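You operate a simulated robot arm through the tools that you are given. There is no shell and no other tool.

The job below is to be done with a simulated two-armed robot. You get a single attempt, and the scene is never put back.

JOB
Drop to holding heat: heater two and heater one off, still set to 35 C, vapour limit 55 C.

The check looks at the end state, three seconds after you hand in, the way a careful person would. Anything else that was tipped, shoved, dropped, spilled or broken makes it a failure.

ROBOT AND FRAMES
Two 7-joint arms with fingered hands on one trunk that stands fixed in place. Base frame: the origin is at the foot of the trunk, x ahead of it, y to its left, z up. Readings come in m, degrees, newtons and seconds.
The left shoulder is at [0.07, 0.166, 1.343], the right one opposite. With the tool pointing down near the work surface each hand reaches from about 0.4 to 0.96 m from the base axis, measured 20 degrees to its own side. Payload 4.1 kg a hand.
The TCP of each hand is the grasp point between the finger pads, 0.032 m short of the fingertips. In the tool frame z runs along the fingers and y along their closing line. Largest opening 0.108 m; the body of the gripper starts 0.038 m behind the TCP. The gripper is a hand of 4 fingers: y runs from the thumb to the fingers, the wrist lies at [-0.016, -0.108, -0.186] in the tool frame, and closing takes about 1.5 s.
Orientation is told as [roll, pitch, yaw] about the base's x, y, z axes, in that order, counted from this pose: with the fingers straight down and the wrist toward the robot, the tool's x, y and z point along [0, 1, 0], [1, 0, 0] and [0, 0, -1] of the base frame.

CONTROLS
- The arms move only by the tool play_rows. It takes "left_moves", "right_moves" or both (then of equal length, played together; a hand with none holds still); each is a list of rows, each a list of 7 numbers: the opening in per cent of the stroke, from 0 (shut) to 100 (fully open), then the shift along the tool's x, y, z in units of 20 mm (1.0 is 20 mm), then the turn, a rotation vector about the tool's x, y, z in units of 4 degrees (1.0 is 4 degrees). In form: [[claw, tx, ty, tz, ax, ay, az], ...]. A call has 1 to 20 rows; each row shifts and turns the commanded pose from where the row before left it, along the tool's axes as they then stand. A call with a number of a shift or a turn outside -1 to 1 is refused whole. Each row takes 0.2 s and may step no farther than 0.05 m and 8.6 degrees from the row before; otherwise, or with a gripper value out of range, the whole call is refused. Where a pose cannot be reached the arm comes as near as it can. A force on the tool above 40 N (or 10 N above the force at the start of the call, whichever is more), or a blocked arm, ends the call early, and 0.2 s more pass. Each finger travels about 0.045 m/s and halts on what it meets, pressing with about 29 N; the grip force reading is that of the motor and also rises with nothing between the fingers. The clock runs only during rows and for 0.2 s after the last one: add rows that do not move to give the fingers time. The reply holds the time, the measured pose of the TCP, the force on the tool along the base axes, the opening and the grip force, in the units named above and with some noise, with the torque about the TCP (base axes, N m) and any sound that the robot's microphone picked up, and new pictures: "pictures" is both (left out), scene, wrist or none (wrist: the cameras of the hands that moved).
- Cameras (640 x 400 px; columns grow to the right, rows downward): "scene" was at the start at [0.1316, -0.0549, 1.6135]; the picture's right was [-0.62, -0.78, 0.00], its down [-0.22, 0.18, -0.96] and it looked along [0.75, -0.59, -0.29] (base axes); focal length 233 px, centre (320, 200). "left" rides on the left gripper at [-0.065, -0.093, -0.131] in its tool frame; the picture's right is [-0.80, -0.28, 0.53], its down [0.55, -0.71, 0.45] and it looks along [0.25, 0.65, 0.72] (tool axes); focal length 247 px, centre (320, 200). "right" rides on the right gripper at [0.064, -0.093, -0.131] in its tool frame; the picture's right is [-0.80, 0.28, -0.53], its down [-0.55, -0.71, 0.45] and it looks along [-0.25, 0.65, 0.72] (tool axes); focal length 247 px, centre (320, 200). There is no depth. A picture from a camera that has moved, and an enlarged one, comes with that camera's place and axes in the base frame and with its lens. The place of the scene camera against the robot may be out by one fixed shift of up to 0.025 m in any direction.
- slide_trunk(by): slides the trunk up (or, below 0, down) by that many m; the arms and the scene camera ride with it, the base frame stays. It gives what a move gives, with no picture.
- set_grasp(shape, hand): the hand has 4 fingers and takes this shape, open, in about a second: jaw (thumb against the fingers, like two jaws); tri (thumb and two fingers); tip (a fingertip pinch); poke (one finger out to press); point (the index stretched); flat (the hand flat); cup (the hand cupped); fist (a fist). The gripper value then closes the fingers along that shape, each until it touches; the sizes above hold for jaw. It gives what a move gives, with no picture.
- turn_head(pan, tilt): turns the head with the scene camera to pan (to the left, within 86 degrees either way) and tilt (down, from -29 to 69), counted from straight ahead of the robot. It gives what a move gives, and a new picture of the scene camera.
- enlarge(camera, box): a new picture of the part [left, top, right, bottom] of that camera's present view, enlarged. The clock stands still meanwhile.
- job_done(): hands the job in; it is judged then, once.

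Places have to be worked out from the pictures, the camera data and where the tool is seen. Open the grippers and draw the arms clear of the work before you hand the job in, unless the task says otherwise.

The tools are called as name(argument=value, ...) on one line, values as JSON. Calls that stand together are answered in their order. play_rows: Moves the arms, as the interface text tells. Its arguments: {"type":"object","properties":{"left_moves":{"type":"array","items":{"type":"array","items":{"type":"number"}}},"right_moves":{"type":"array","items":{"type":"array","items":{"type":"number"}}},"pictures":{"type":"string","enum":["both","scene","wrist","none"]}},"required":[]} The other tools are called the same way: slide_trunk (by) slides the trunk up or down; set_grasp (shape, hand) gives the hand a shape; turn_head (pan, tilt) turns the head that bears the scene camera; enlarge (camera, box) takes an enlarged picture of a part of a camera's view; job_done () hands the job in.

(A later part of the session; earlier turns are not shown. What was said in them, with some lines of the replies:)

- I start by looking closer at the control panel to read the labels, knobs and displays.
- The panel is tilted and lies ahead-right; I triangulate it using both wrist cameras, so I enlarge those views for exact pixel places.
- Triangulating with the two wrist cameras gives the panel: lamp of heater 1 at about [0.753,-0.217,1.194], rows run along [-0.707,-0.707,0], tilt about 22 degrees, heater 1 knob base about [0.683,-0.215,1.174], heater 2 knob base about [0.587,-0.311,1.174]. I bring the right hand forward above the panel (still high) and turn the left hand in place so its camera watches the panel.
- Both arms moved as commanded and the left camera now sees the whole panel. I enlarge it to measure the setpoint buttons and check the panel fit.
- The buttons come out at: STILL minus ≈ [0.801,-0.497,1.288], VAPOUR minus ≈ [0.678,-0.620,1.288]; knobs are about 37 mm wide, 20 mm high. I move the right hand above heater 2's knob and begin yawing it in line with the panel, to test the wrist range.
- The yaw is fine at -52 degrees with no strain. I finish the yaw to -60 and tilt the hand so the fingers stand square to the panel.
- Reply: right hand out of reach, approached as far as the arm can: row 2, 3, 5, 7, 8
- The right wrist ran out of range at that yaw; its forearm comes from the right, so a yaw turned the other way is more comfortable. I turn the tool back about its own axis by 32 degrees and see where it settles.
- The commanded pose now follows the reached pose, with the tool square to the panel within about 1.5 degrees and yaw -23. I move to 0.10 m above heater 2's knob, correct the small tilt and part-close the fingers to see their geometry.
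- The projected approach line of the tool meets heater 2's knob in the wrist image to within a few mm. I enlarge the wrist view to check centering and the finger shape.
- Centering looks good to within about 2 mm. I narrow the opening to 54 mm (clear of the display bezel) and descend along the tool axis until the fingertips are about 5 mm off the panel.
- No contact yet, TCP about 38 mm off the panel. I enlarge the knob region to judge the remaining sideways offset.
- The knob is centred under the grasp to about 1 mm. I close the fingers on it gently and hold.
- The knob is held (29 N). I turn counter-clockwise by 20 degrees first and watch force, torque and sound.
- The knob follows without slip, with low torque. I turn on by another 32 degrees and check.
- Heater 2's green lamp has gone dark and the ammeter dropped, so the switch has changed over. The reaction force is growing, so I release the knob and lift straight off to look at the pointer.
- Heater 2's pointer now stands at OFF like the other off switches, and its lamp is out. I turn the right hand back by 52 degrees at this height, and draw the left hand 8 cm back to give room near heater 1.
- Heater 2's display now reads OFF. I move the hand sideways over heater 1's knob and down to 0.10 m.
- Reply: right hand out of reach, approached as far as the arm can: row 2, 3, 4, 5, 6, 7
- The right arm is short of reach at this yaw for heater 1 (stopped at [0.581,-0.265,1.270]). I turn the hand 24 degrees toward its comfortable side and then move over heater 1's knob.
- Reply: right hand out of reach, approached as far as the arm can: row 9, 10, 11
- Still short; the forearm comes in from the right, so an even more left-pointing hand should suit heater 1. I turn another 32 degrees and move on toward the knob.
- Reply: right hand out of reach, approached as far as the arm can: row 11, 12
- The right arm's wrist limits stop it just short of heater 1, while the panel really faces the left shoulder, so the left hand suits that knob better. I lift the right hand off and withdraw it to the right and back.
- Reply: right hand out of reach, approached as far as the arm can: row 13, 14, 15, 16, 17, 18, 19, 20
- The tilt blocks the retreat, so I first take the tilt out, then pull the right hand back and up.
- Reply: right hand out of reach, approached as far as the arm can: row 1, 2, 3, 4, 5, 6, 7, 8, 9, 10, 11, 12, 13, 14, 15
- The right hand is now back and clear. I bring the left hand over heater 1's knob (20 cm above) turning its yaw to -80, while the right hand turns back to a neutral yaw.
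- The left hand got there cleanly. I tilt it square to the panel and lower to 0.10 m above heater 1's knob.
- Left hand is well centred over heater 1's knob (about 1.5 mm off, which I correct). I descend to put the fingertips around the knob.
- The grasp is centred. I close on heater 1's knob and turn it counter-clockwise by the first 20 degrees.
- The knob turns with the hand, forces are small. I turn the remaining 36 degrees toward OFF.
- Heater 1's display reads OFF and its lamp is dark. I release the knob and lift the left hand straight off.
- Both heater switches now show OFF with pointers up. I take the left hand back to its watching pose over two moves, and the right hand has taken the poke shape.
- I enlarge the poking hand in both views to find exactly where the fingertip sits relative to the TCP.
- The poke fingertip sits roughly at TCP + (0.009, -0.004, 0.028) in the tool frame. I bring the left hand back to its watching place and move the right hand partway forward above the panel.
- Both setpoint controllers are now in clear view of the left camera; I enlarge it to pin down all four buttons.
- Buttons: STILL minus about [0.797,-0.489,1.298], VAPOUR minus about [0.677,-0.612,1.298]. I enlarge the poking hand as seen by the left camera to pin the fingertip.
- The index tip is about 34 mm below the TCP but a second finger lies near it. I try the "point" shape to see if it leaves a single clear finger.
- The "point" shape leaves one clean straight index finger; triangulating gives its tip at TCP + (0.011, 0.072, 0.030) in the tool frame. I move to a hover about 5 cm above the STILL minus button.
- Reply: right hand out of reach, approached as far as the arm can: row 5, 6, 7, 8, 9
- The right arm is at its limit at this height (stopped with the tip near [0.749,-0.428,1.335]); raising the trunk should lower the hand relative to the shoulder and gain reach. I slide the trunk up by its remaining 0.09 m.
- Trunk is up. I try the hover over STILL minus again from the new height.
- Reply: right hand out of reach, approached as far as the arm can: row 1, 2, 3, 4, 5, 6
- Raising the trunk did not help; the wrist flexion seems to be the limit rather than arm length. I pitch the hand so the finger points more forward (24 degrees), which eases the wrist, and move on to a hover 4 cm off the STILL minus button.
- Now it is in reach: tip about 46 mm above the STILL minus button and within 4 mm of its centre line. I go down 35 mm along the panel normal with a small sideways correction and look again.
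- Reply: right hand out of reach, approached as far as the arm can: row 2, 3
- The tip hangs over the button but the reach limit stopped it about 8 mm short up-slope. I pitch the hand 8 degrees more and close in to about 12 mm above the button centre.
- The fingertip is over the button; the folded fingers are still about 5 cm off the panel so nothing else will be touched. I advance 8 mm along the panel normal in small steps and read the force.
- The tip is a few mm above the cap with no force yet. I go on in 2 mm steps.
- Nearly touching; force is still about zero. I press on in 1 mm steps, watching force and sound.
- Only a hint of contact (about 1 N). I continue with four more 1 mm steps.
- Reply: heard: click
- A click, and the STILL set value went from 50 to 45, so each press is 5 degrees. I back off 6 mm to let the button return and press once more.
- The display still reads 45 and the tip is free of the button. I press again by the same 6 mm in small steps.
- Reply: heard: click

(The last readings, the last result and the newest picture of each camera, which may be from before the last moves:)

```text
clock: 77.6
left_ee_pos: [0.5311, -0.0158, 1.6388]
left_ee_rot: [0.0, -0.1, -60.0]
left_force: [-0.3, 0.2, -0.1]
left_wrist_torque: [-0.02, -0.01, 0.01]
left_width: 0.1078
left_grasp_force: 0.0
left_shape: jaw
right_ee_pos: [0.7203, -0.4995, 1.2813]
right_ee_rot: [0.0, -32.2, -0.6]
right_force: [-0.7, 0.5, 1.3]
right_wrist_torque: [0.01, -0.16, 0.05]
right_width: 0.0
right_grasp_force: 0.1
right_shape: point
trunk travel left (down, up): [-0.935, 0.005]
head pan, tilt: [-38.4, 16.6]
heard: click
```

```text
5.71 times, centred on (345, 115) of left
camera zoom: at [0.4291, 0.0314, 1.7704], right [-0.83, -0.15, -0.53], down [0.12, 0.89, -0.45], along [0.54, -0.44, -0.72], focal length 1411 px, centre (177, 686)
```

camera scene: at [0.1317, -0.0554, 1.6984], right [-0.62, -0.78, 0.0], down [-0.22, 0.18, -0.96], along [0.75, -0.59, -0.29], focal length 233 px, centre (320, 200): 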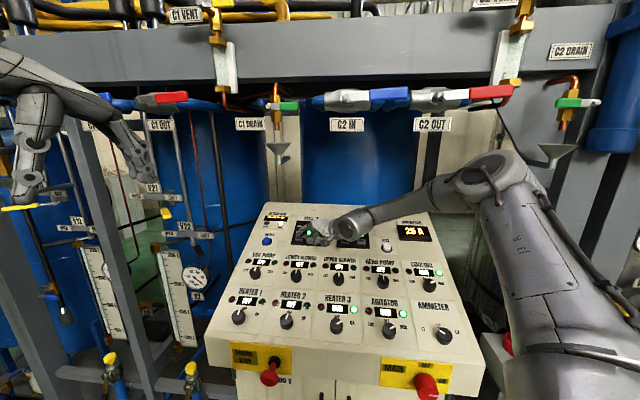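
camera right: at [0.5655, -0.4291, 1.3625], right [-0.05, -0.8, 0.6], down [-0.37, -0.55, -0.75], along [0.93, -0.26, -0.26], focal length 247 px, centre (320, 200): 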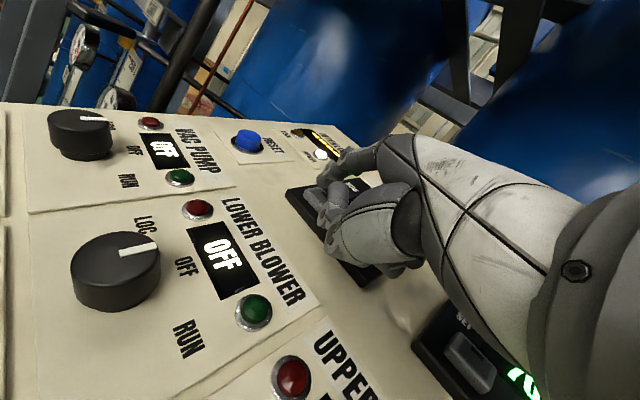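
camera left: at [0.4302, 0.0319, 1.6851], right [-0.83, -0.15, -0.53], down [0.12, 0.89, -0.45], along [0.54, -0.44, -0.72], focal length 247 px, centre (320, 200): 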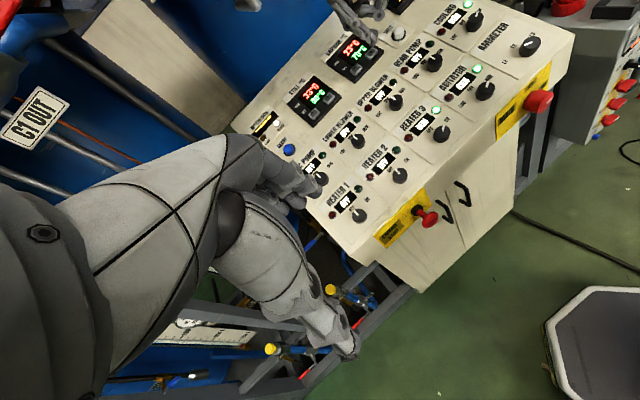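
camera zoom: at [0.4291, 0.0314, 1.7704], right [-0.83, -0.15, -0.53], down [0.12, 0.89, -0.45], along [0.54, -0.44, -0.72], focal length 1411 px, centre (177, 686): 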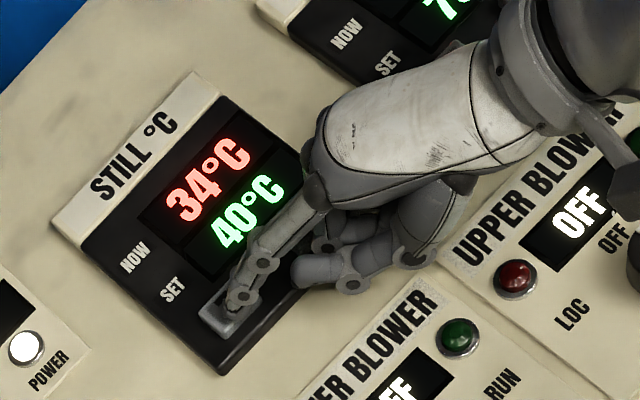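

Now 40. I release 6 mm, pause, and press a third time for 35.

play_rows(right_moves=[[100, 0.0398, 0.0402, -0.1389, 0, 0, 0], [100, 0.0398, 0.0402, -0.1389, 0, 0, 0], [100, 0, 0, 0, 0, 0, 0], [100, -0.0398, -0.0402, 0.1389, 0, 0, 0], [100, -0.0265, -0.0268, 0.0926, 0, 0, 0], [100, -0.0133, -0.0134, 0.0463, 0, 0, 0]], pictures="none")

enlarge(camera="left", box=[310, 80, 380, 150])

```text
clock: 79.0
left_ee_pos: [0.5313, -0.0153, 1.6409]
left_ee_rot: [0.0, -0.1, -59.9]
left_force: [0.3, 0.9, -0.1]
left_wrist_torque: [-0.03, 0.04, -0.02]
left_width: 0.1079
left_grasp_force: 0.2
left_shape: jaw
right_ee_pos: [0.7182, -0.4995, 1.2786]
right_ee_rot: [-0.1, -32.2, -0.6]
right_force: [-1.5, 0.3, 3.0]
right_wrist_torque: [-0.03, -0.18, 0.04]
right_width: 0.0
right_grasp_force: 0.0
right_shape: point
trunk travel left (down, up): [-0.935, 0.005]
head pan, tilt: [-38.4, 16.6]
heard: click
```

```text
5.71 times, centred on (345, 115) of left
camera zoom: at [0.429, 0.0314, 1.7704], right [-0.83, -0.15, -0.53], down [0.12, 0.89, -0.45], along [0.54, -0.44, -0.72], focal length 1411 px, centre (177, 686)
```

zoom: 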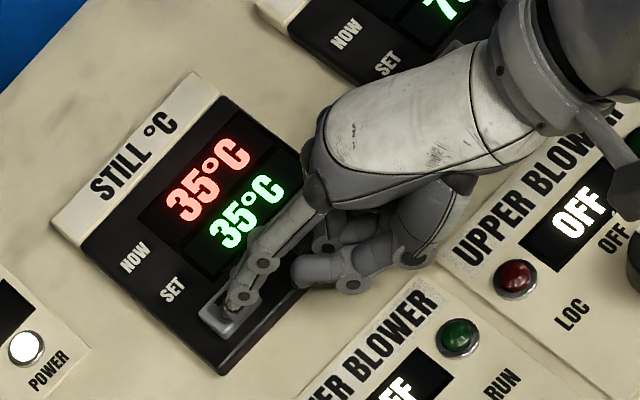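

STILL now shows set 35. I lift the finger 6 cm off along the panel normal and move across to above the VAPOUR minus button.

play_rows(right_moves=[[100, 0.0398, 0.0402, -0.1389, 0, 0, 0], [100, 0.2, 0.2, -0.7, 0, 0, 0], [100, 0.265, 0.268, -0.926, 0, 0, 0], [100, 0.265, 0.268, -0.926, 0, 0, 0], [100, -0.867, -0.731, -0.458, 0, 0, 0], [100, -0.867, -0.731, -0.458, 0, 0, 0], [100, -0.867, -0.731, -0.458, 0, 0, 0], [100, -0.867, -0.731, -0.458, 0, 0, 0], [100, -0.867, -0.731, -0.458, 0, 0, 0], [100, -0.867, -0.731, -0.458, 0, 0, 0], [100, -0.867, -0.731, -0.458, 0, 0, 0], [100, 0, 0, 0, 0, 0, 0]], pictures="both")

enlarge(camera="left", box=[300, 30, 440, 140])

```text
clock: 81.6
left_ee_pos: [0.5326, -0.0152, 1.6388]
left_ee_rot: [-0.1, 0.0, -60.1]
left_force: [0.7, -0.4, -0.3]
left_wrist_torque: [0.03, 0.02, 0.0]
left_width: 0.1079
left_grasp_force: 0.2
left_shape: jaw
right_ee_pos: [0.5834, -0.6049, 1.3343]
right_ee_rot: [-0.1, -32.1, -0.6]
right_force: [-0.2, -0.3, -0.4]
right_wrist_torque: [-0.03, 0.01, -0.04]
right_width: 0.0001
right_grasp_force: 0.0
right_shape: point
trunk travel left (down, up): [-0.935, 0.005]
head pan, tilt: [-38.4, 16.6]
camera scene: at [0.1321, -0.0549, 1.6984], right [-0.62, -0.78, 0.0], down [-0.22, 0.18, -0.96], along [0.75, -0.59, -0.29], focal length 233 px, centre (320, 200)
camera right: at [0.4352, -0.5392, 1.3972], right [-0.05, -0.8, 0.6], down [-0.37, -0.55, -0.75], along [0.93, -0.26, -0.26], focal length 247 px, centre (320, 200)
```

scene: 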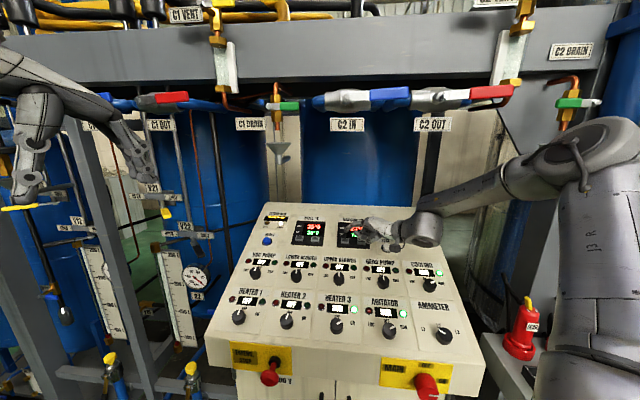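
right: 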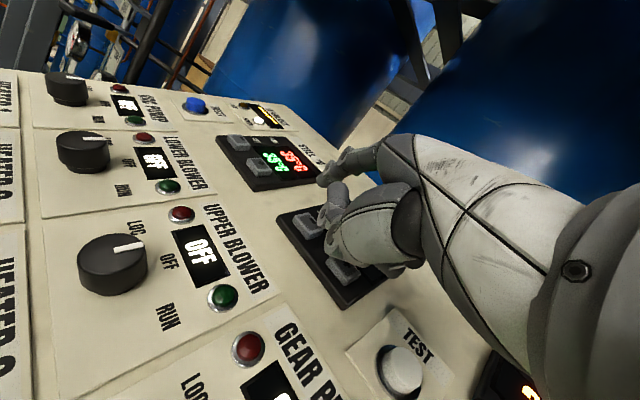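

```text
3.64 times, centred on (370, 85) of left
camera zoom: at [0.4302, 0.031, 1.7701], right [-0.83, -0.15, -0.53], down [0.12, 0.89, -0.45], along [0.54, -0.44, -0.72], focal length 898 px, centre (138, 618)
```

zoom: 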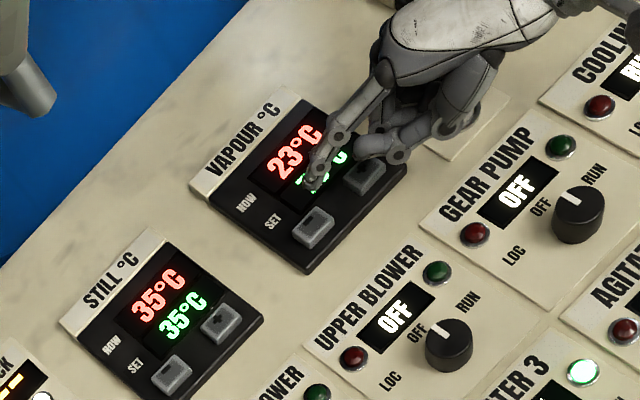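

The tip is lined up about 50 mm above the VAPOUR minus button. I go down 42 mm along the normal and check the view.

play_rows(right_moves=[[100, -0.1855, -0.1876, 0.648, 0, 0, 0], [100, -0.1855, -0.1876, 0.648, 0, 0, 0], [100, -0.1855, -0.1876, 0.648, 0, 0, 0], [100, 0, 0, 0, 0, 0, 0]], pictures="none")

enlarge(camera="left", box=[340, 50, 420, 120])

enlarge(camera="right", box=[270, 130, 400, 290])

```text
clock: 82.6
left_ee_pos: [0.5322, -0.0151, 1.6394]
left_ee_rot: [-0.1, 0.0, -60.0]
left_force: [-0.6, -0.4, 0.4]
left_wrist_torque: [0.03, -0.01, 0.03]
left_width: 0.1078
left_grasp_force: 0.0
left_shape: jaw
right_ee_pos: [0.5935, -0.6159, 1.2955]
right_ee_rot: [-0.2, -32.0, -0.6]
right_force: [0.1, -0.4, 0.3]
right_wrist_torque: [0.01, 0.0, 0.03]
right_width: 0.0001
right_grasp_force: 0.1
right_shape: point
trunk travel left (down, up): [-0.935, 0.005]
head pan, tilt: [-38.4, 16.6]
```

```text
5.71 times, centred on (380, 85) of left
camera zoom: at [0.4296, 0.0313, 1.7703], right [-0.83, -0.15, -0.53], down [0.12, 0.89, -0.45], along [0.54, -0.44, -0.72], focal length 1411 px, centre (-23, 857)
```

zoom: 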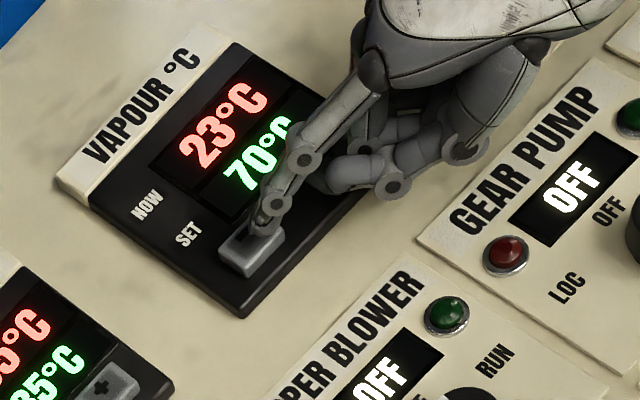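

```text
2.50 times, centred on (335, 210) of right
camera zoom: at [0.4447, -0.5506, 1.3584], right [-0.05, -0.8, 0.6], down [-0.37, -0.55, -0.75], along [0.93, -0.26, -0.26], focal length 617 px, centre (282, 175)
```

zoom: 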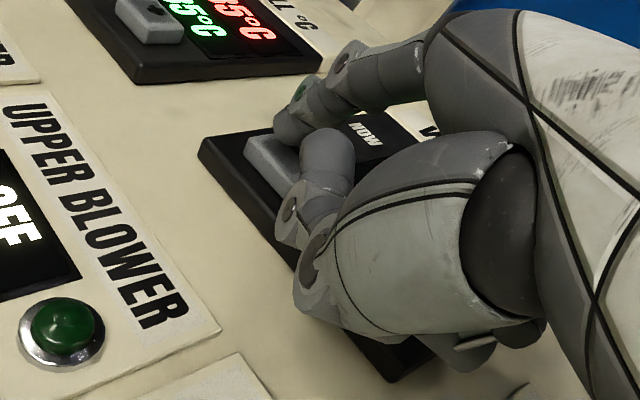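

Alignment is good, tip about 9 mm above. I approach 10 mm and then go in 1 mm steps.

play_rows(right_moves=[[100, -0.053, -0.0536, 0.1852, 0, 0, 0], [100, -0.053, -0.0536, 0.1852, 0, 0, 0], [100, -0.0265, -0.0268, 0.0926, 0, 0, 0], [100, -0.0133, -0.0134, 0.0463, 0, 0, 0], [100, -0.0133, -0.0134, 0.0463, 0, 0, 0], [100, -0.0133, -0.0134, 0.0463, 0, 0, 0], [100, 0, 0, 0, 0, 0, 0]], pictures="none")

enlarge(camera="left", box=[340, 50, 420, 120])

```text
clock: 84.2
left_ee_pos: [0.5319, -0.0154, 1.6391]
left_ee_rot: [-0.1, 0.0, -60.0]
left_force: [-0.4, -0.7, 0.6]
left_wrist_torque: [-0.01, -0.01, -0.01]
left_width: 0.1075
left_grasp_force: 0.0
left_shape: jaw
right_ee_pos: [0.5958, -0.6198, 1.2843]
right_ee_rot: [-0.1, -32.0, -0.7]
right_force: [-0.2, -0.3, 0.6]
right_wrist_torque: [0.01, -0.06, 0.04]
right_width: 0.0
right_grasp_force: 0.0
right_shape: point
trunk travel left (down, up): [-0.935, 0.005]
head pan, tilt: [-38.4, 16.6]
```

```text
5.71 times, centred on (380, 85) of left
camera zoom: at [0.4297, 0.0311, 1.7702], right [-0.83, -0.15, -0.53], down [0.12, 0.89, -0.45], along [0.54, -0.44, -0.72], focal length 1411 px, centre (-23, 857)
```

zoom: 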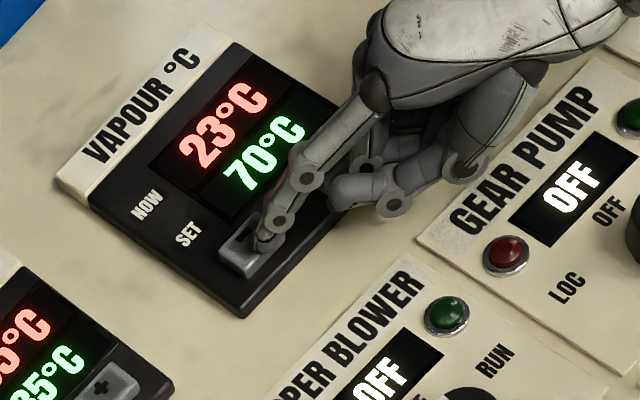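

The finger is just touching (torque -0.06). I press 4 mm more in 1 mm steps.

play_rows(right_moves=[[100, -0.0133, -0.0134, 0.0463, 0, 0, 0], [100, -0.0133, -0.0134, 0.0463, 0, 0, 0], [100, -0.0133, -0.0134, 0.0463, 0, 0, 0], [100, -0.0133, -0.0134, 0.0463, 0, 0, 0]], pictures="none")

enlarge(camera="left", box=[340, 50, 420, 120])

```text
clock: 85.2
left_ee_pos: [0.5321, -0.0141, 1.6393]
left_ee_rot: [-0.1, -0.1, -60.0]
left_force: [0.1, -0.3, 0.0]
left_wrist_torque: [0.01, -0.01, 0.0]
left_width: 0.1075
left_grasp_force: 0.1
left_shape: jaw
right_ee_pos: [0.5975, -0.6211, 1.2792]
right_ee_rot: [-0.1, -32.1, -0.5]
right_force: [-0.5, 0.1, 1.6]
right_wrist_torque: [0.01, -0.15, 0.07]
right_width: 0.0001
right_grasp_force: 0.2
right_shape: point
trunk travel left (down, up): [-0.935, 0.005]
head pan, tilt: [-38.4, 16.6]
heard: click
```

```text
5.71 times, centred on (380, 85) of left
camera zoom: at [0.4292, 0.0315, 1.7704], right [-0.83, -0.16, -0.53], down [0.12, 0.89, -0.45], along [0.54, -0.44, -0.72], focal length 1411 px, centre (-23, 857)
```

zoom: 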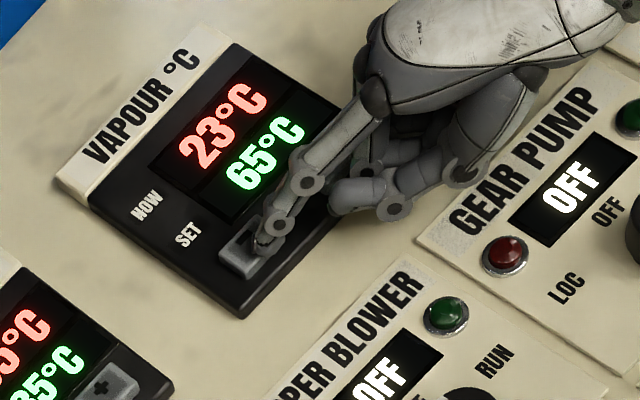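

A click and VAPOUR set is 65. I release 6 mm and press again.

play_rows(right_moves=[[100, 0.0398, 0.0402, -0.1389, 0, 0, 0], [100, 0.0398, 0.0402, -0.1389, 0, 0, 0], [100, 0, 0, 0, 0, 0, 0], [100, -0.0398, -0.0402, 0.1389, 0, 0, 0], [100, -0.0265, -0.0268, 0.0926, 0, 0, 0], [100, -0.0133, -0.0134, 0.0463, 0, 0, 0]], pictures="none")

enlarge(camera="left", box=[340, 50, 420, 120])

```text
clock: 86.6
left_ee_pos: [0.5322, -0.0143, 1.6395]
left_ee_rot: [0.1, -0.1, -59.9]
left_force: [0.2, -0.2, 0.7]
left_wrist_torque: [-0.01, -0.04, 0.01]
left_width: 0.1073
left_grasp_force: 0.1
left_shape: jaw
right_ee_pos: [0.5966, -0.6193, 1.2786]
right_ee_rot: [-0.1, -32.2, -0.6]
right_force: [-0.8, 1.6, 2.1]
right_wrist_torque: [0.04, -0.18, 0.02]
right_width: 0.0003
right_grasp_force: 0.1
right_shape: point
trunk travel left (down, up): [-0.935, 0.005]
head pan, tilt: [-38.4, 16.6]
heard: click
```

```text
5.71 times, centred on (380, 85) of left
camera zoom: at [0.4291, 0.0314, 1.7704], right [-0.83, -0.15, -0.53], down [0.12, 0.89, -0.45], along [0.54, -0.44, -0.72], focal length 1411 px, centre (-23, 857)
```

zoom: 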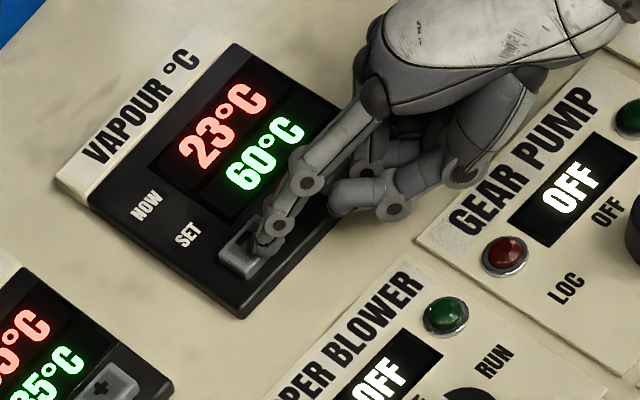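

VAPOUR set is 60. One more release and press for 55.

play_rows(right_moves=[[100, 0.0398, 0.0402, -0.1389, 0, 0, 0], [100, 0.0398, 0.0402, -0.1389, 0, 0, 0], [100, 0, 0, 0, 0, 0, 0], [100, -0.0398, -0.0402, 0.1389, 0, 0, 0], [100, -0.0265, -0.0268, 0.0926, 0, 0, 0], [100, -0.0133, -0.0134, 0.0463, 0, 0, 0]], pictures="none")

enlarge(camera="left", box=[340, 50, 420, 120])

```text
clock: 88.0
left_ee_pos: [0.5315, -0.0148, 1.6393]
left_ee_rot: [0.0, -0.2, -60.1]
left_force: [0.1, -0.3, -0.9]
left_wrist_torque: [0.0, 0.0, -0.01]
left_width: 0.1078
left_grasp_force: 0.0
left_shape: jaw
right_ee_pos: [0.5961, -0.6209, 1.279]
right_ee_rot: [-0.2, -32.1, -0.7]
right_force: [-1.9, 0.7, 1.7]
right_wrist_torque: [0.0, -0.15, 0.05]
right_width: 0.0
right_grasp_force: 0.0
right_shape: point
trunk travel left (down, up): [-0.935, 0.005]
head pan, tilt: [-38.4, 16.6]
heard: click
```

```text
5.71 times, centred on (380, 85) of left
camera zoom: at [0.429, 0.0314, 1.7704], right [-0.83, -0.15, -0.53], down [0.12, 0.89, -0.45], along [0.54, -0.44, -0.72], focal length 1411 px, centre (-23, 857)
```

zoom: 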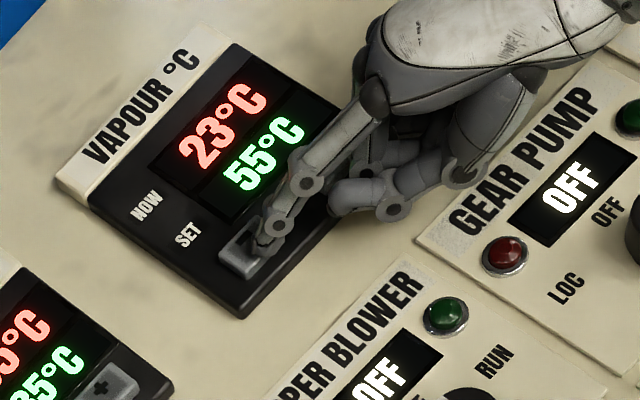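

VAPOUR set now shows 55. I lift the finger off along the normal, then take the pitch out while well above the panel.

play_rows(right_moves=[[100, 0.0398, 0.0402, -0.1389, 0, 0, 0], [100, 0.2, 0.2, -0.7, 0, 0, 0], [100, 0.265, 0.268, -0.926, 0, 0, 0], [100, 0.265, 0.268, -0.926, 0, 0, 0], [100, 0.265, 0.268, -0.926, 0, 0, 0], [100, 0.265, 0.268, -0.926, 0, 0, 0], [100, 0.265, 0.268, -0.926, 0, 0, 0], [100, 0, 0, -0.5, 0, 0, 0], [100, 0, 0, -0.5, 1, 0, 0], [100, 0, 0, -0.5, 1, 0, 0], [100, 0, 0, -0.5, 1, 0, 0], [100, 0, 0, -0.5, 1, 0, 0], [100, 0, 0, 0, 1, 0, 0], [100, 0, 0, 0, 1, 0, 0], [100, 0, 0, 0, 1, 0, 0], [100, 0, 0, 0, 1, 0, 0]], pictures="both")

```text
clock: 91.4
left_ee_pos: [0.5314, -0.0137, 1.6388]
left_ee_rot: [0.0, -0.1, -60.0]
left_force: [-0.6, 0.4, 0.0]
left_wrist_torque: [0.0, -0.03, 0.01]
left_width: 0.1077
left_grasp_force: 0.0
left_shape: jaw
right_ee_pos: [0.5452, -0.584, 1.4182]
right_ee_rot: [1.3, -13.8, 0.6]
right_force: [-0.6, -0.6, 0.1]
right_wrist_torque: [-0.03, -0.02, -0.01]
right_width: 0.0
right_grasp_force: 0.0
right_shape: point
right hand out of reach, approached as far as the arm can: row 13, 14, 15, 16
trunk travel left (down, up): [-0.935, 0.005]
head pan, tilt: [-38.4, 16.6]
camera scene: at [0.1309, -0.0545, 1.6985], right [-0.62, -0.78, 0.0], down [-0.22, 0.18, -0.96], along [0.75, -0.59, -0.29], focal length 233 px, centre (320, 200)
camera right: at [0.423, -0.5249, 1.5255], right [0.16, -0.81, 0.57], down [-0.57, -0.54, -0.61], along [0.81, -0.23, -0.55], focal length 247 px, centre (320, 200)
```

scene: 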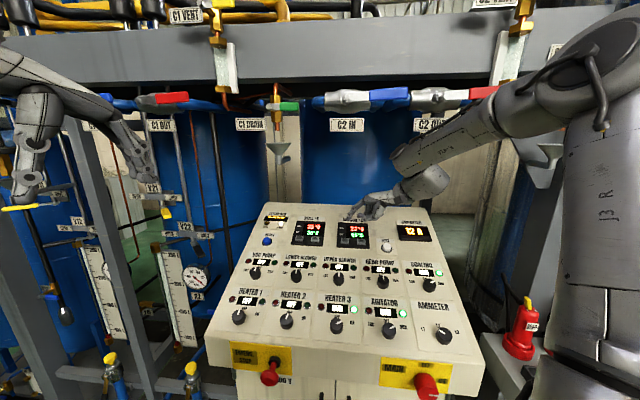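
right: 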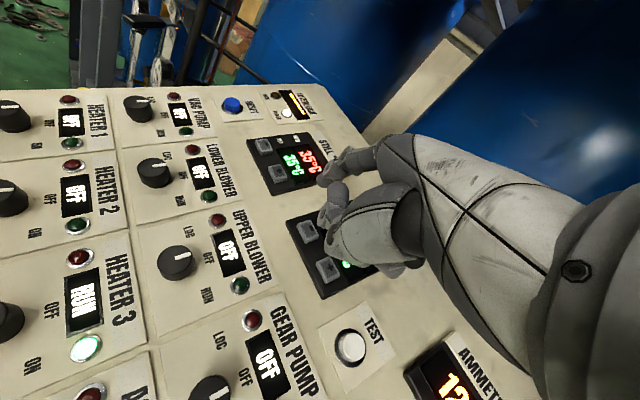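

Both setpoints are right and the hand is free of the panel. I draw the right hand back toward the robot and up.

play_rows(right_moves=[[100, 0.9, -0.87, -0.63, 0, 0, 0], [100, 0.9, -0.87, -0.63, 0, 0, 0], [100, 0.9, -0.87, -0.63, 0, 0, 0], [100, 0.9, -0.87, -0.63, 0, 0, 0], [100, 0.9, -0.87, -0.63, 0, 0, 0], [100, 0.9, -0.87, -0.63, 0, 0, 0], [100, 0.9, -0.87, -0.63, 0, 0, 0], [100, 0.9, -0.87, -0.63, 0, 0, 0], [100, 0.9, -0.87, -0.63, 0, 0, 0], [100, 0.9, -0.87, -0.63, 0, 0, 0], [100, 0, 0, 0, 0.9, 0, 0], [100, 0, 0, 0, 0.9, 0, 0], [100, 0, 0, 0, 0.9, 0, 0], [100, 0, 0, 0, 0.8, 0, 0]], pictures="both")

```text
clock: 94.4
left_ee_pos: [0.5325, -0.0155, 1.6405]
left_ee_rot: [0.0, 0.0, -60.0]
left_force: [0.5, -0.6, -0.7]
left_wrist_torque: [0.02, 0.0, 0.01]
left_width: 0.1076
left_grasp_force: 0.0
left_shape: jaw
right_ee_pos: [0.4125, -0.5118, 1.3345]
right_ee_rot: [1.7, -10.6, 0.9]
right_force: [0.7, -0.4, 0.3]
right_wrist_torque: [0.0, 0.04, -0.01]
right_width: 0.0
right_grasp_force: 0.0
right_shape: point
right hand out of reach, approached as far as the arm can: row 1, 2, 3, 4, 5, 6, 7, 8, 9, 10, 11, 12, 13, 14
trunk travel left (down, up): [-0.935, 0.005]
head pan, tilt: [-38.4, 16.6]
camera scene: at [0.1322, -0.0548, 1.6984], right [-0.62, -0.78, 0.0], down [-0.23, 0.18, -0.96], along [0.75, -0.59, -0.29], focal length 233 px, centre (320, 200)
camera right: at [0.2966, -0.4538, 1.4497], right [0.2, -0.81, 0.55], down [-0.6, -0.55, -0.58], along [0.77, -0.22, -0.59], focal length 247 px, centre (320, 200)
```

scene: 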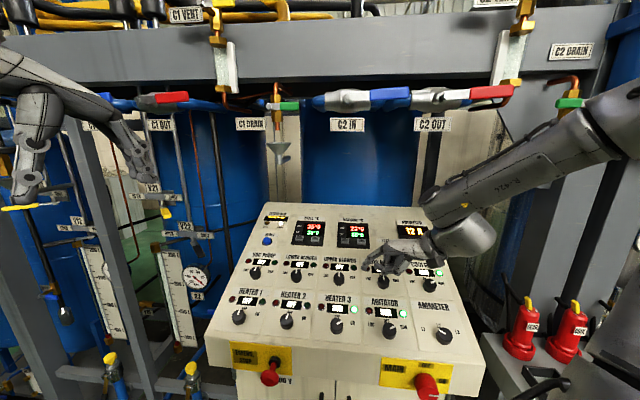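
right: 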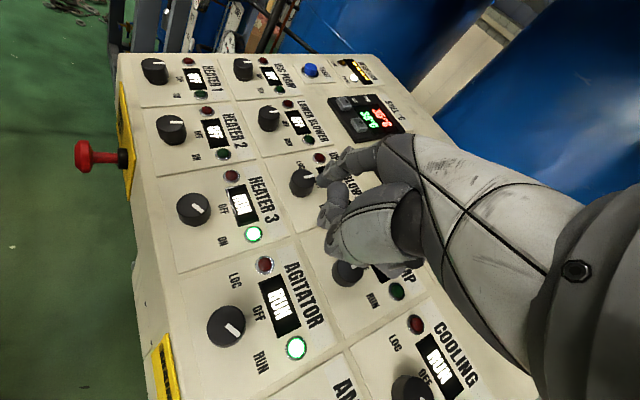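

The limit made the arm slide lower than asked (z 1.33), still about 12 cm above the panel. I now go straight up only, to get to known good ground.

play_rows(right_moves=[[100, 0, 0.18, -0.98, 0, 0, 0], [100, 0, 0.18, -0.98, 0, 0, 0], [100, 0, 0.18, -0.98, 0, 0, 0], [100, 0, 0.18, -0.98, 0, 0, 0]], pictures="scene")

```text
clock: 95.4
left_ee_pos: [0.5329, -0.0156, 1.6396]
left_ee_rot: [0.1, 0.0, -60.0]
left_force: [-0.5, 0.9, 0.5]
left_wrist_torque: [0.03, -0.03, -0.04]
left_width: 0.108
left_grasp_force: 0.0
left_shape: jaw
right_ee_pos: [0.412, -0.5119, 1.3362]
right_ee_rot: [1.8, -10.6, 0.8]
right_force: [-0.5, -0.2, -0.6]
right_wrist_torque: [-0.02, 0.02, -0.02]
right_width: 0.0
right_grasp_force: 0.1
right_shape: point
right hand out of reach, approached as far as the arm can: row 1, 2, 3, 4
trunk travel left (down, up): [-0.935, 0.005]
head pan, tilt: [-38.4, 16.6]
camera scene: at [0.1315, -0.055, 1.6985], right [-0.62, -0.78, 0.0], down [-0.22, 0.18, -0.96], along [0.75, -0.59, -0.29], focal length 233 px, centre (320, 200)
```

scene: 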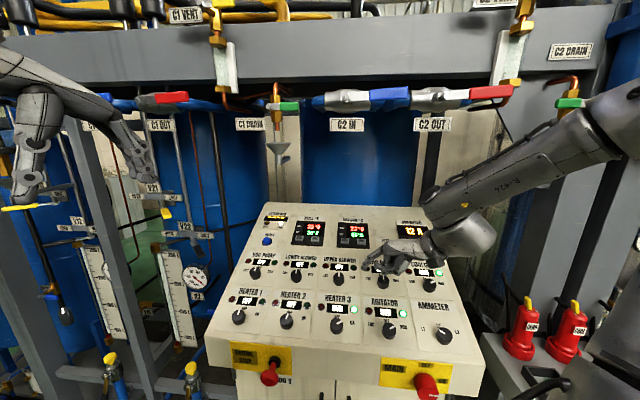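

Upward is blocked in this wrist pose, so I pitch the hand forward again by 24 degrees (which freed it before) and then rise.

play_rows(right_moves=[[100, 0, 0, 0, -1, 0, 0], [100, 0, 0, 0, -1, 0, 0], [100, 0, 0, 0, -1, 0, 0], [100, 0, 0, 0, -1, 0, 0], [100, 0, 0, 0, -1, 0, 0], [100, 0, 0, 0, -1, 0, 0], [100, 0, 0.56, -0.83, 0, 0, 0], [100, 0, 0.56, -0.83, 0, 0, 0], [100, 0, 0.56, -0.83, 0, 0, 0], [100, 0, 0.56, -0.83, 0, 0, 0], [100, 0, 0.56, -0.83, 0, 0, 0]], pictures="both")

```text
clock: 97.8
left_ee_pos: [0.5318, -0.0142, 1.6392]
left_ee_rot: [-0.1, -0.2, -59.9]
left_force: [-0.7, -0.3, -0.1]
left_wrist_torque: [-0.02, 0.01, -0.01]
left_width: 0.1074
left_grasp_force: 0.0
left_shape: jaw
right_ee_pos: [0.4134, -0.5131, 1.4254]
right_ee_rot: [1.9, -34.6, 0.2]
right_force: [-0.6, 0.3, 0.8]
right_wrist_torque: [-0.02, -0.04, 0.0]
right_width: 0.0
right_grasp_force: 0.1
right_shape: point
right hand out of reach, approached as far as the arm can: row 11
trunk travel left (down, up): [-0.935, 0.005]
head pan, tilt: [-38.4, 16.6]
camera scene: at [0.1318, -0.0536, 1.6985], right [-0.62, -0.78, 0.0], down [-0.22, 0.18, -0.96], along [0.75, -0.59, -0.29], focal length 233 px, centre (320, 200)
camera right: at [0.2605, -0.4544, 1.4839], right [-0.05, -0.82, 0.58], down [-0.32, -0.53, -0.78], along [0.95, -0.22, -0.23], focal length 247 px, centre (320, 200)
```

scene: 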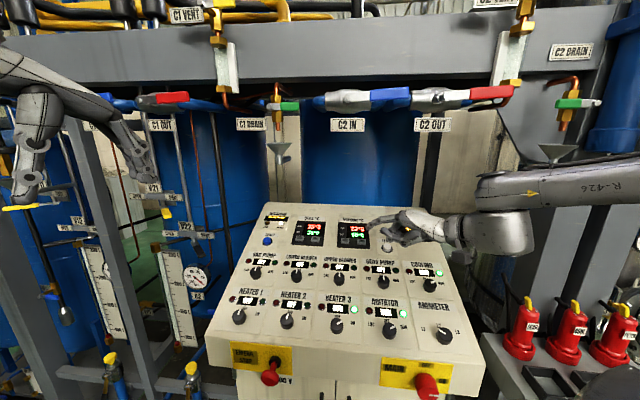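
right: 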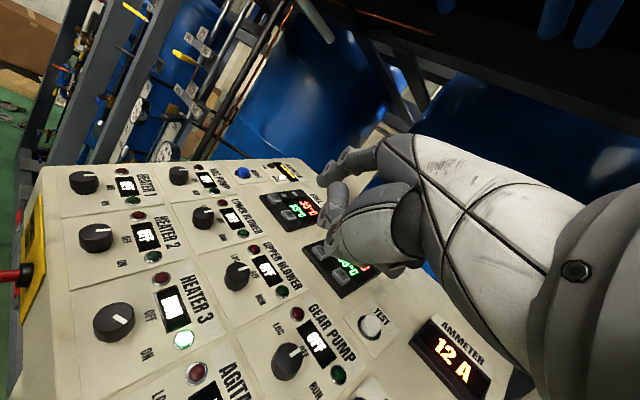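

The hand is now well above the panel at z 1.43. I shift it left 0.1 m toward its earlier free region and a little up, still pitched.

play_rows(right_moves=[[100, 0.8, -0.1, -0.2, 0, 0, 0], [100, 0.8, -0.1, -0.2, 0, 0, 0], [100, 0.8, -0.1, -0.2, 0, 0, 0], [100, 0.8, -0.1, -0.2, 0, 0, 0], [100, 0.8, -0.1, -0.2, 0, 0, 0], [100, 0.8, -0.1, -0.2, 0, 0, 0]], pictures="scene")

```text
clock: 99.2
left_ee_pos: [0.5322, -0.0142, 1.6386]
left_ee_rot: [0.0, 0.0, -60.0]
left_force: [-0.4, 0.0, 0.2]
left_wrist_torque: [0.02, 0.01, -0.01]
left_width: 0.1078
left_grasp_force: 0.1
left_shape: jaw
right_ee_pos: [0.4155, -0.4997, 1.432]
right_ee_rot: [2.1, -34.6, 0.1]
right_force: [0.4, -0.9, -0.8]
right_wrist_torque: [-0.02, 0.01, -0.01]
right_width: 0.0
right_grasp_force: 0.1
right_shape: point
right hand out of reach, approached as far as the arm can: row 1, 2, 3, 4, 5, 6
trunk travel left (down, up): [-0.935, 0.005]
head pan, tilt: [-38.4, 16.6]
camera scene: at [0.132, -0.0548, 1.6984], right [-0.62, -0.78, 0.0], down [-0.22, 0.18, -0.96], along [0.75, -0.59, -0.29], focal length 233 px, centre (320, 200)
```

scene: 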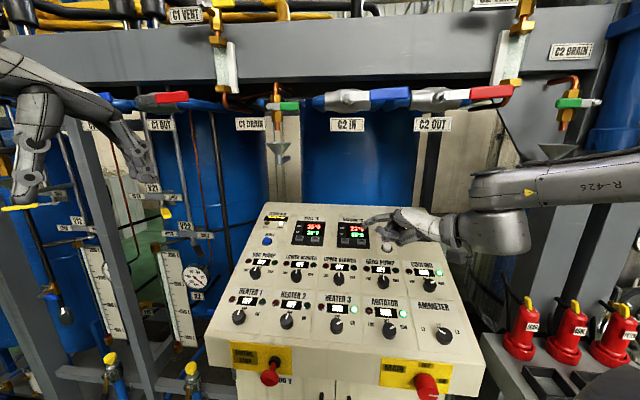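

I turn the hand to its comfortable side (yaw left by 32 degrees), well clear of everything, so that it can be drawn further back.

play_rows(right_moves=[[100, 0, 0, 0, 0, 0, -1], [100, 0, 0, 0, 0, 0, -1], [100, 0, 0, 0, 0, 0, -1], [100, 0, 0, 0, 0, 0, -1], [100, 0, 0, 0, 0, 0, -1], [100, 0, 0, 0, 0, 0, -1], [100, 0, 0, 0, 0, 0, -1], [100, 0, 0, 0, 0, 0, -1], [100, 0, -0.5, -0.8, 0, 0, 0], [100, 0, -0.5, -0.8, 0, 0, 0], [100, 0, -0.5, -0.8, 0, 0, 0]], pictures="both")

```text
clock: 101.6
left_ee_pos: [0.534, -0.0161, 1.6391]
left_ee_rot: [-0.1, 0.0, -60.0]
left_force: [0.1, -0.3, -0.7]
left_wrist_torque: [-0.03, 0.0, -0.01]
left_width: 0.1077
left_grasp_force: 0.1
left_shape: jaw
right_ee_pos: [0.3927, -0.5087, 1.4432]
right_ee_rot: [-18.5, -29.8, 37.7]
right_force: [0.2, -0.2, 0.2]
right_wrist_torque: [0.0, 0.0, -0.03]
right_width: 0.0
right_grasp_force: 0.0
right_shape: point
right hand out of reach, approached as far as the arm can: row 10, 11
trunk travel left (down, up): [-0.935, 0.005]
head pan, tilt: [-38.4, 16.6]
camera scene: at [0.1332, -0.0555, 1.6983], right [-0.62, -0.78, 0.0], down [-0.23, 0.18, -0.96], along [0.75, -0.59, -0.29], focal length 233 px, centre (320, 200)
camera right: at [0.2258, -0.5094, 1.4882], right [0.26, -0.54, 0.8], down [0.02, -0.82, -0.57], along [0.97, 0.16, -0.2], focal length 247 px, centre (320, 200)
```

scene: 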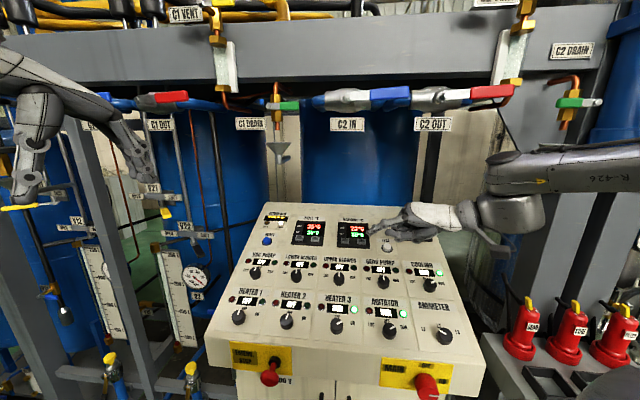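
right: 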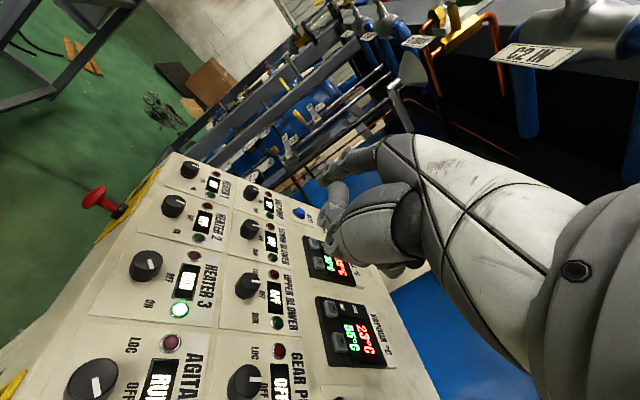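

The right hand is clear of the panel by over 20 cm. I return it to the open jaw shape and then check the whole panel once more.

set_grasp(hand="right", shape="jaw")

enlarge(camera="left", box=[260, 20, 460, 150])

enlarge(camera="scene", box=[200, 200, 480, 380])

enlarge(camera="scene", box=[240, 205, 400, 290])

```text
clock: 102.5
left_ee_pos: [0.5313, -0.0151, 1.6391]
left_ee_rot: [0.0, 0.0, -60.0]
left_force: [0.3, -0.3, -0.6]
left_wrist_torque: [0.01, -0.02, 0.01]
left_width: 0.1078
left_grasp_force: 0.0
left_shape: jaw
right_ee_pos: [0.3923, -0.5089, 1.4438]
right_ee_rot: [-18.6, -29.8, 37.7]
right_force: [-0.2, 0.3, -0.2]
right_wrist_torque: [0.01, -0.02, -0.01]
right_width: 0.1074
right_grasp_force: 0.0
right_shape: jaw
trunk travel left (down, up): [-0.935, 0.005]
head pan, tilt: [-38.4, 16.6]
```

```text
3.08 times, centred on (360, 85) of left
camera zoom: at [0.4297, 0.0313, 1.7702], right [-0.83, -0.15, -0.53], down [0.12, 0.89, -0.45], along [0.54, -0.44, -0.72], focal length 760 px, centre (197, 554)
```

zoom: 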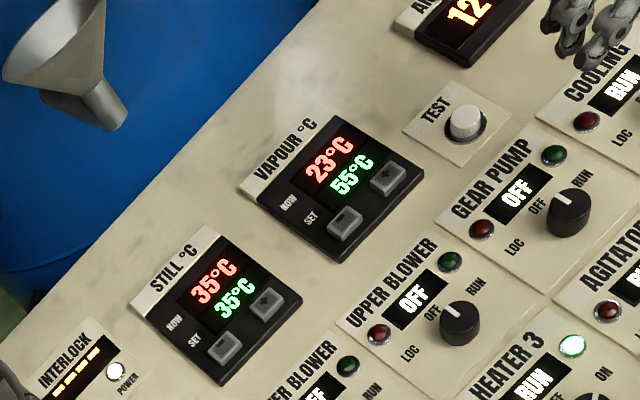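

```text
2.22 times, centred on (340, 290) of scene
camera zoom: at [0.1316, -0.0547, 1.6985], right [-0.62, -0.78, 0.0], down [-0.22, 0.18, -0.96], along [0.75, -0.59, -0.29], focal length 518 px, centre (276, 0)
```

zoom: 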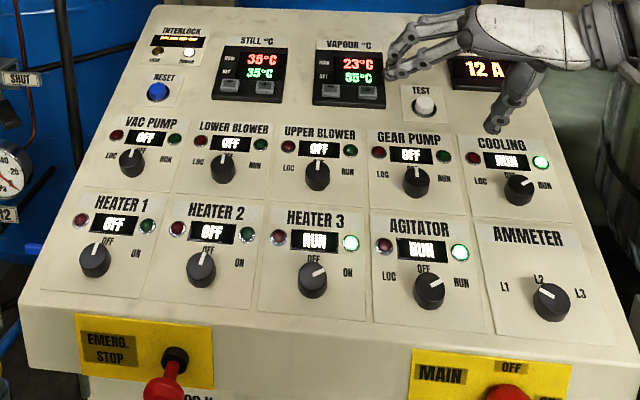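

```text
4.00 times, centred on (320, 248) of scene
camera zoom: at [0.1316, -0.0547, 1.6985], right [-0.62, -0.78, 0.0], down [-0.22, 0.18, -0.96], along [0.75, -0.59, -0.29], focal length 933 px, centre (320, 10)
```

zoom: 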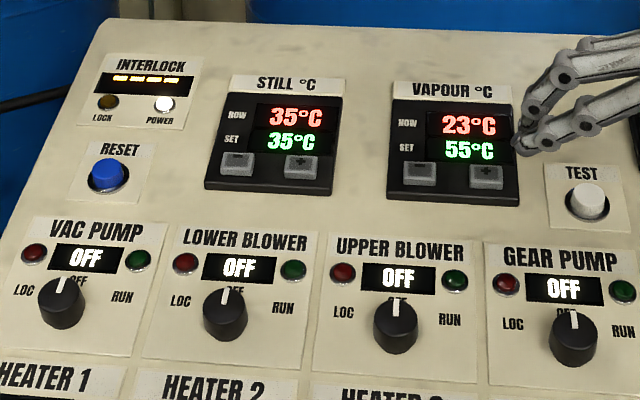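

All is as asked: heaters 1 and 2 OFF, heater 3, agitator and cooling unchanged, STILL set 35, VAPOUR set 55, both hands open and clear of the panel. I hand the job in.

job_done()

```text
The job is handed in.
```

I handed the job in with the panel set as you asked. This is what it showed just before hand-in:

| Control | Before | Now |
|---|---|---|
| Heater 1 | RUN | OFF |
| Heater 2 | RUN | OFF |
| STILL set | 50 °C | 35 °C |
| VAPOUR set | 70 °C | 55 °C |

- **Other controls:** heater 3, the agitator and cooling still showed RUN. The pumps, blowers, emergency stop and main switch were not touched, and nothing was knocked or dropped.
- **Readings:** the still itself read 35 °C and the vapour 23 °C. The ammeter had fallen from 51 A to 12 A.
- **Robot:** both grippers are open. The right hand ended about 0.25 m above the right side of the panel, because wrist limits kept it from going further back. The trunk is 0.085 m higher than at the start.
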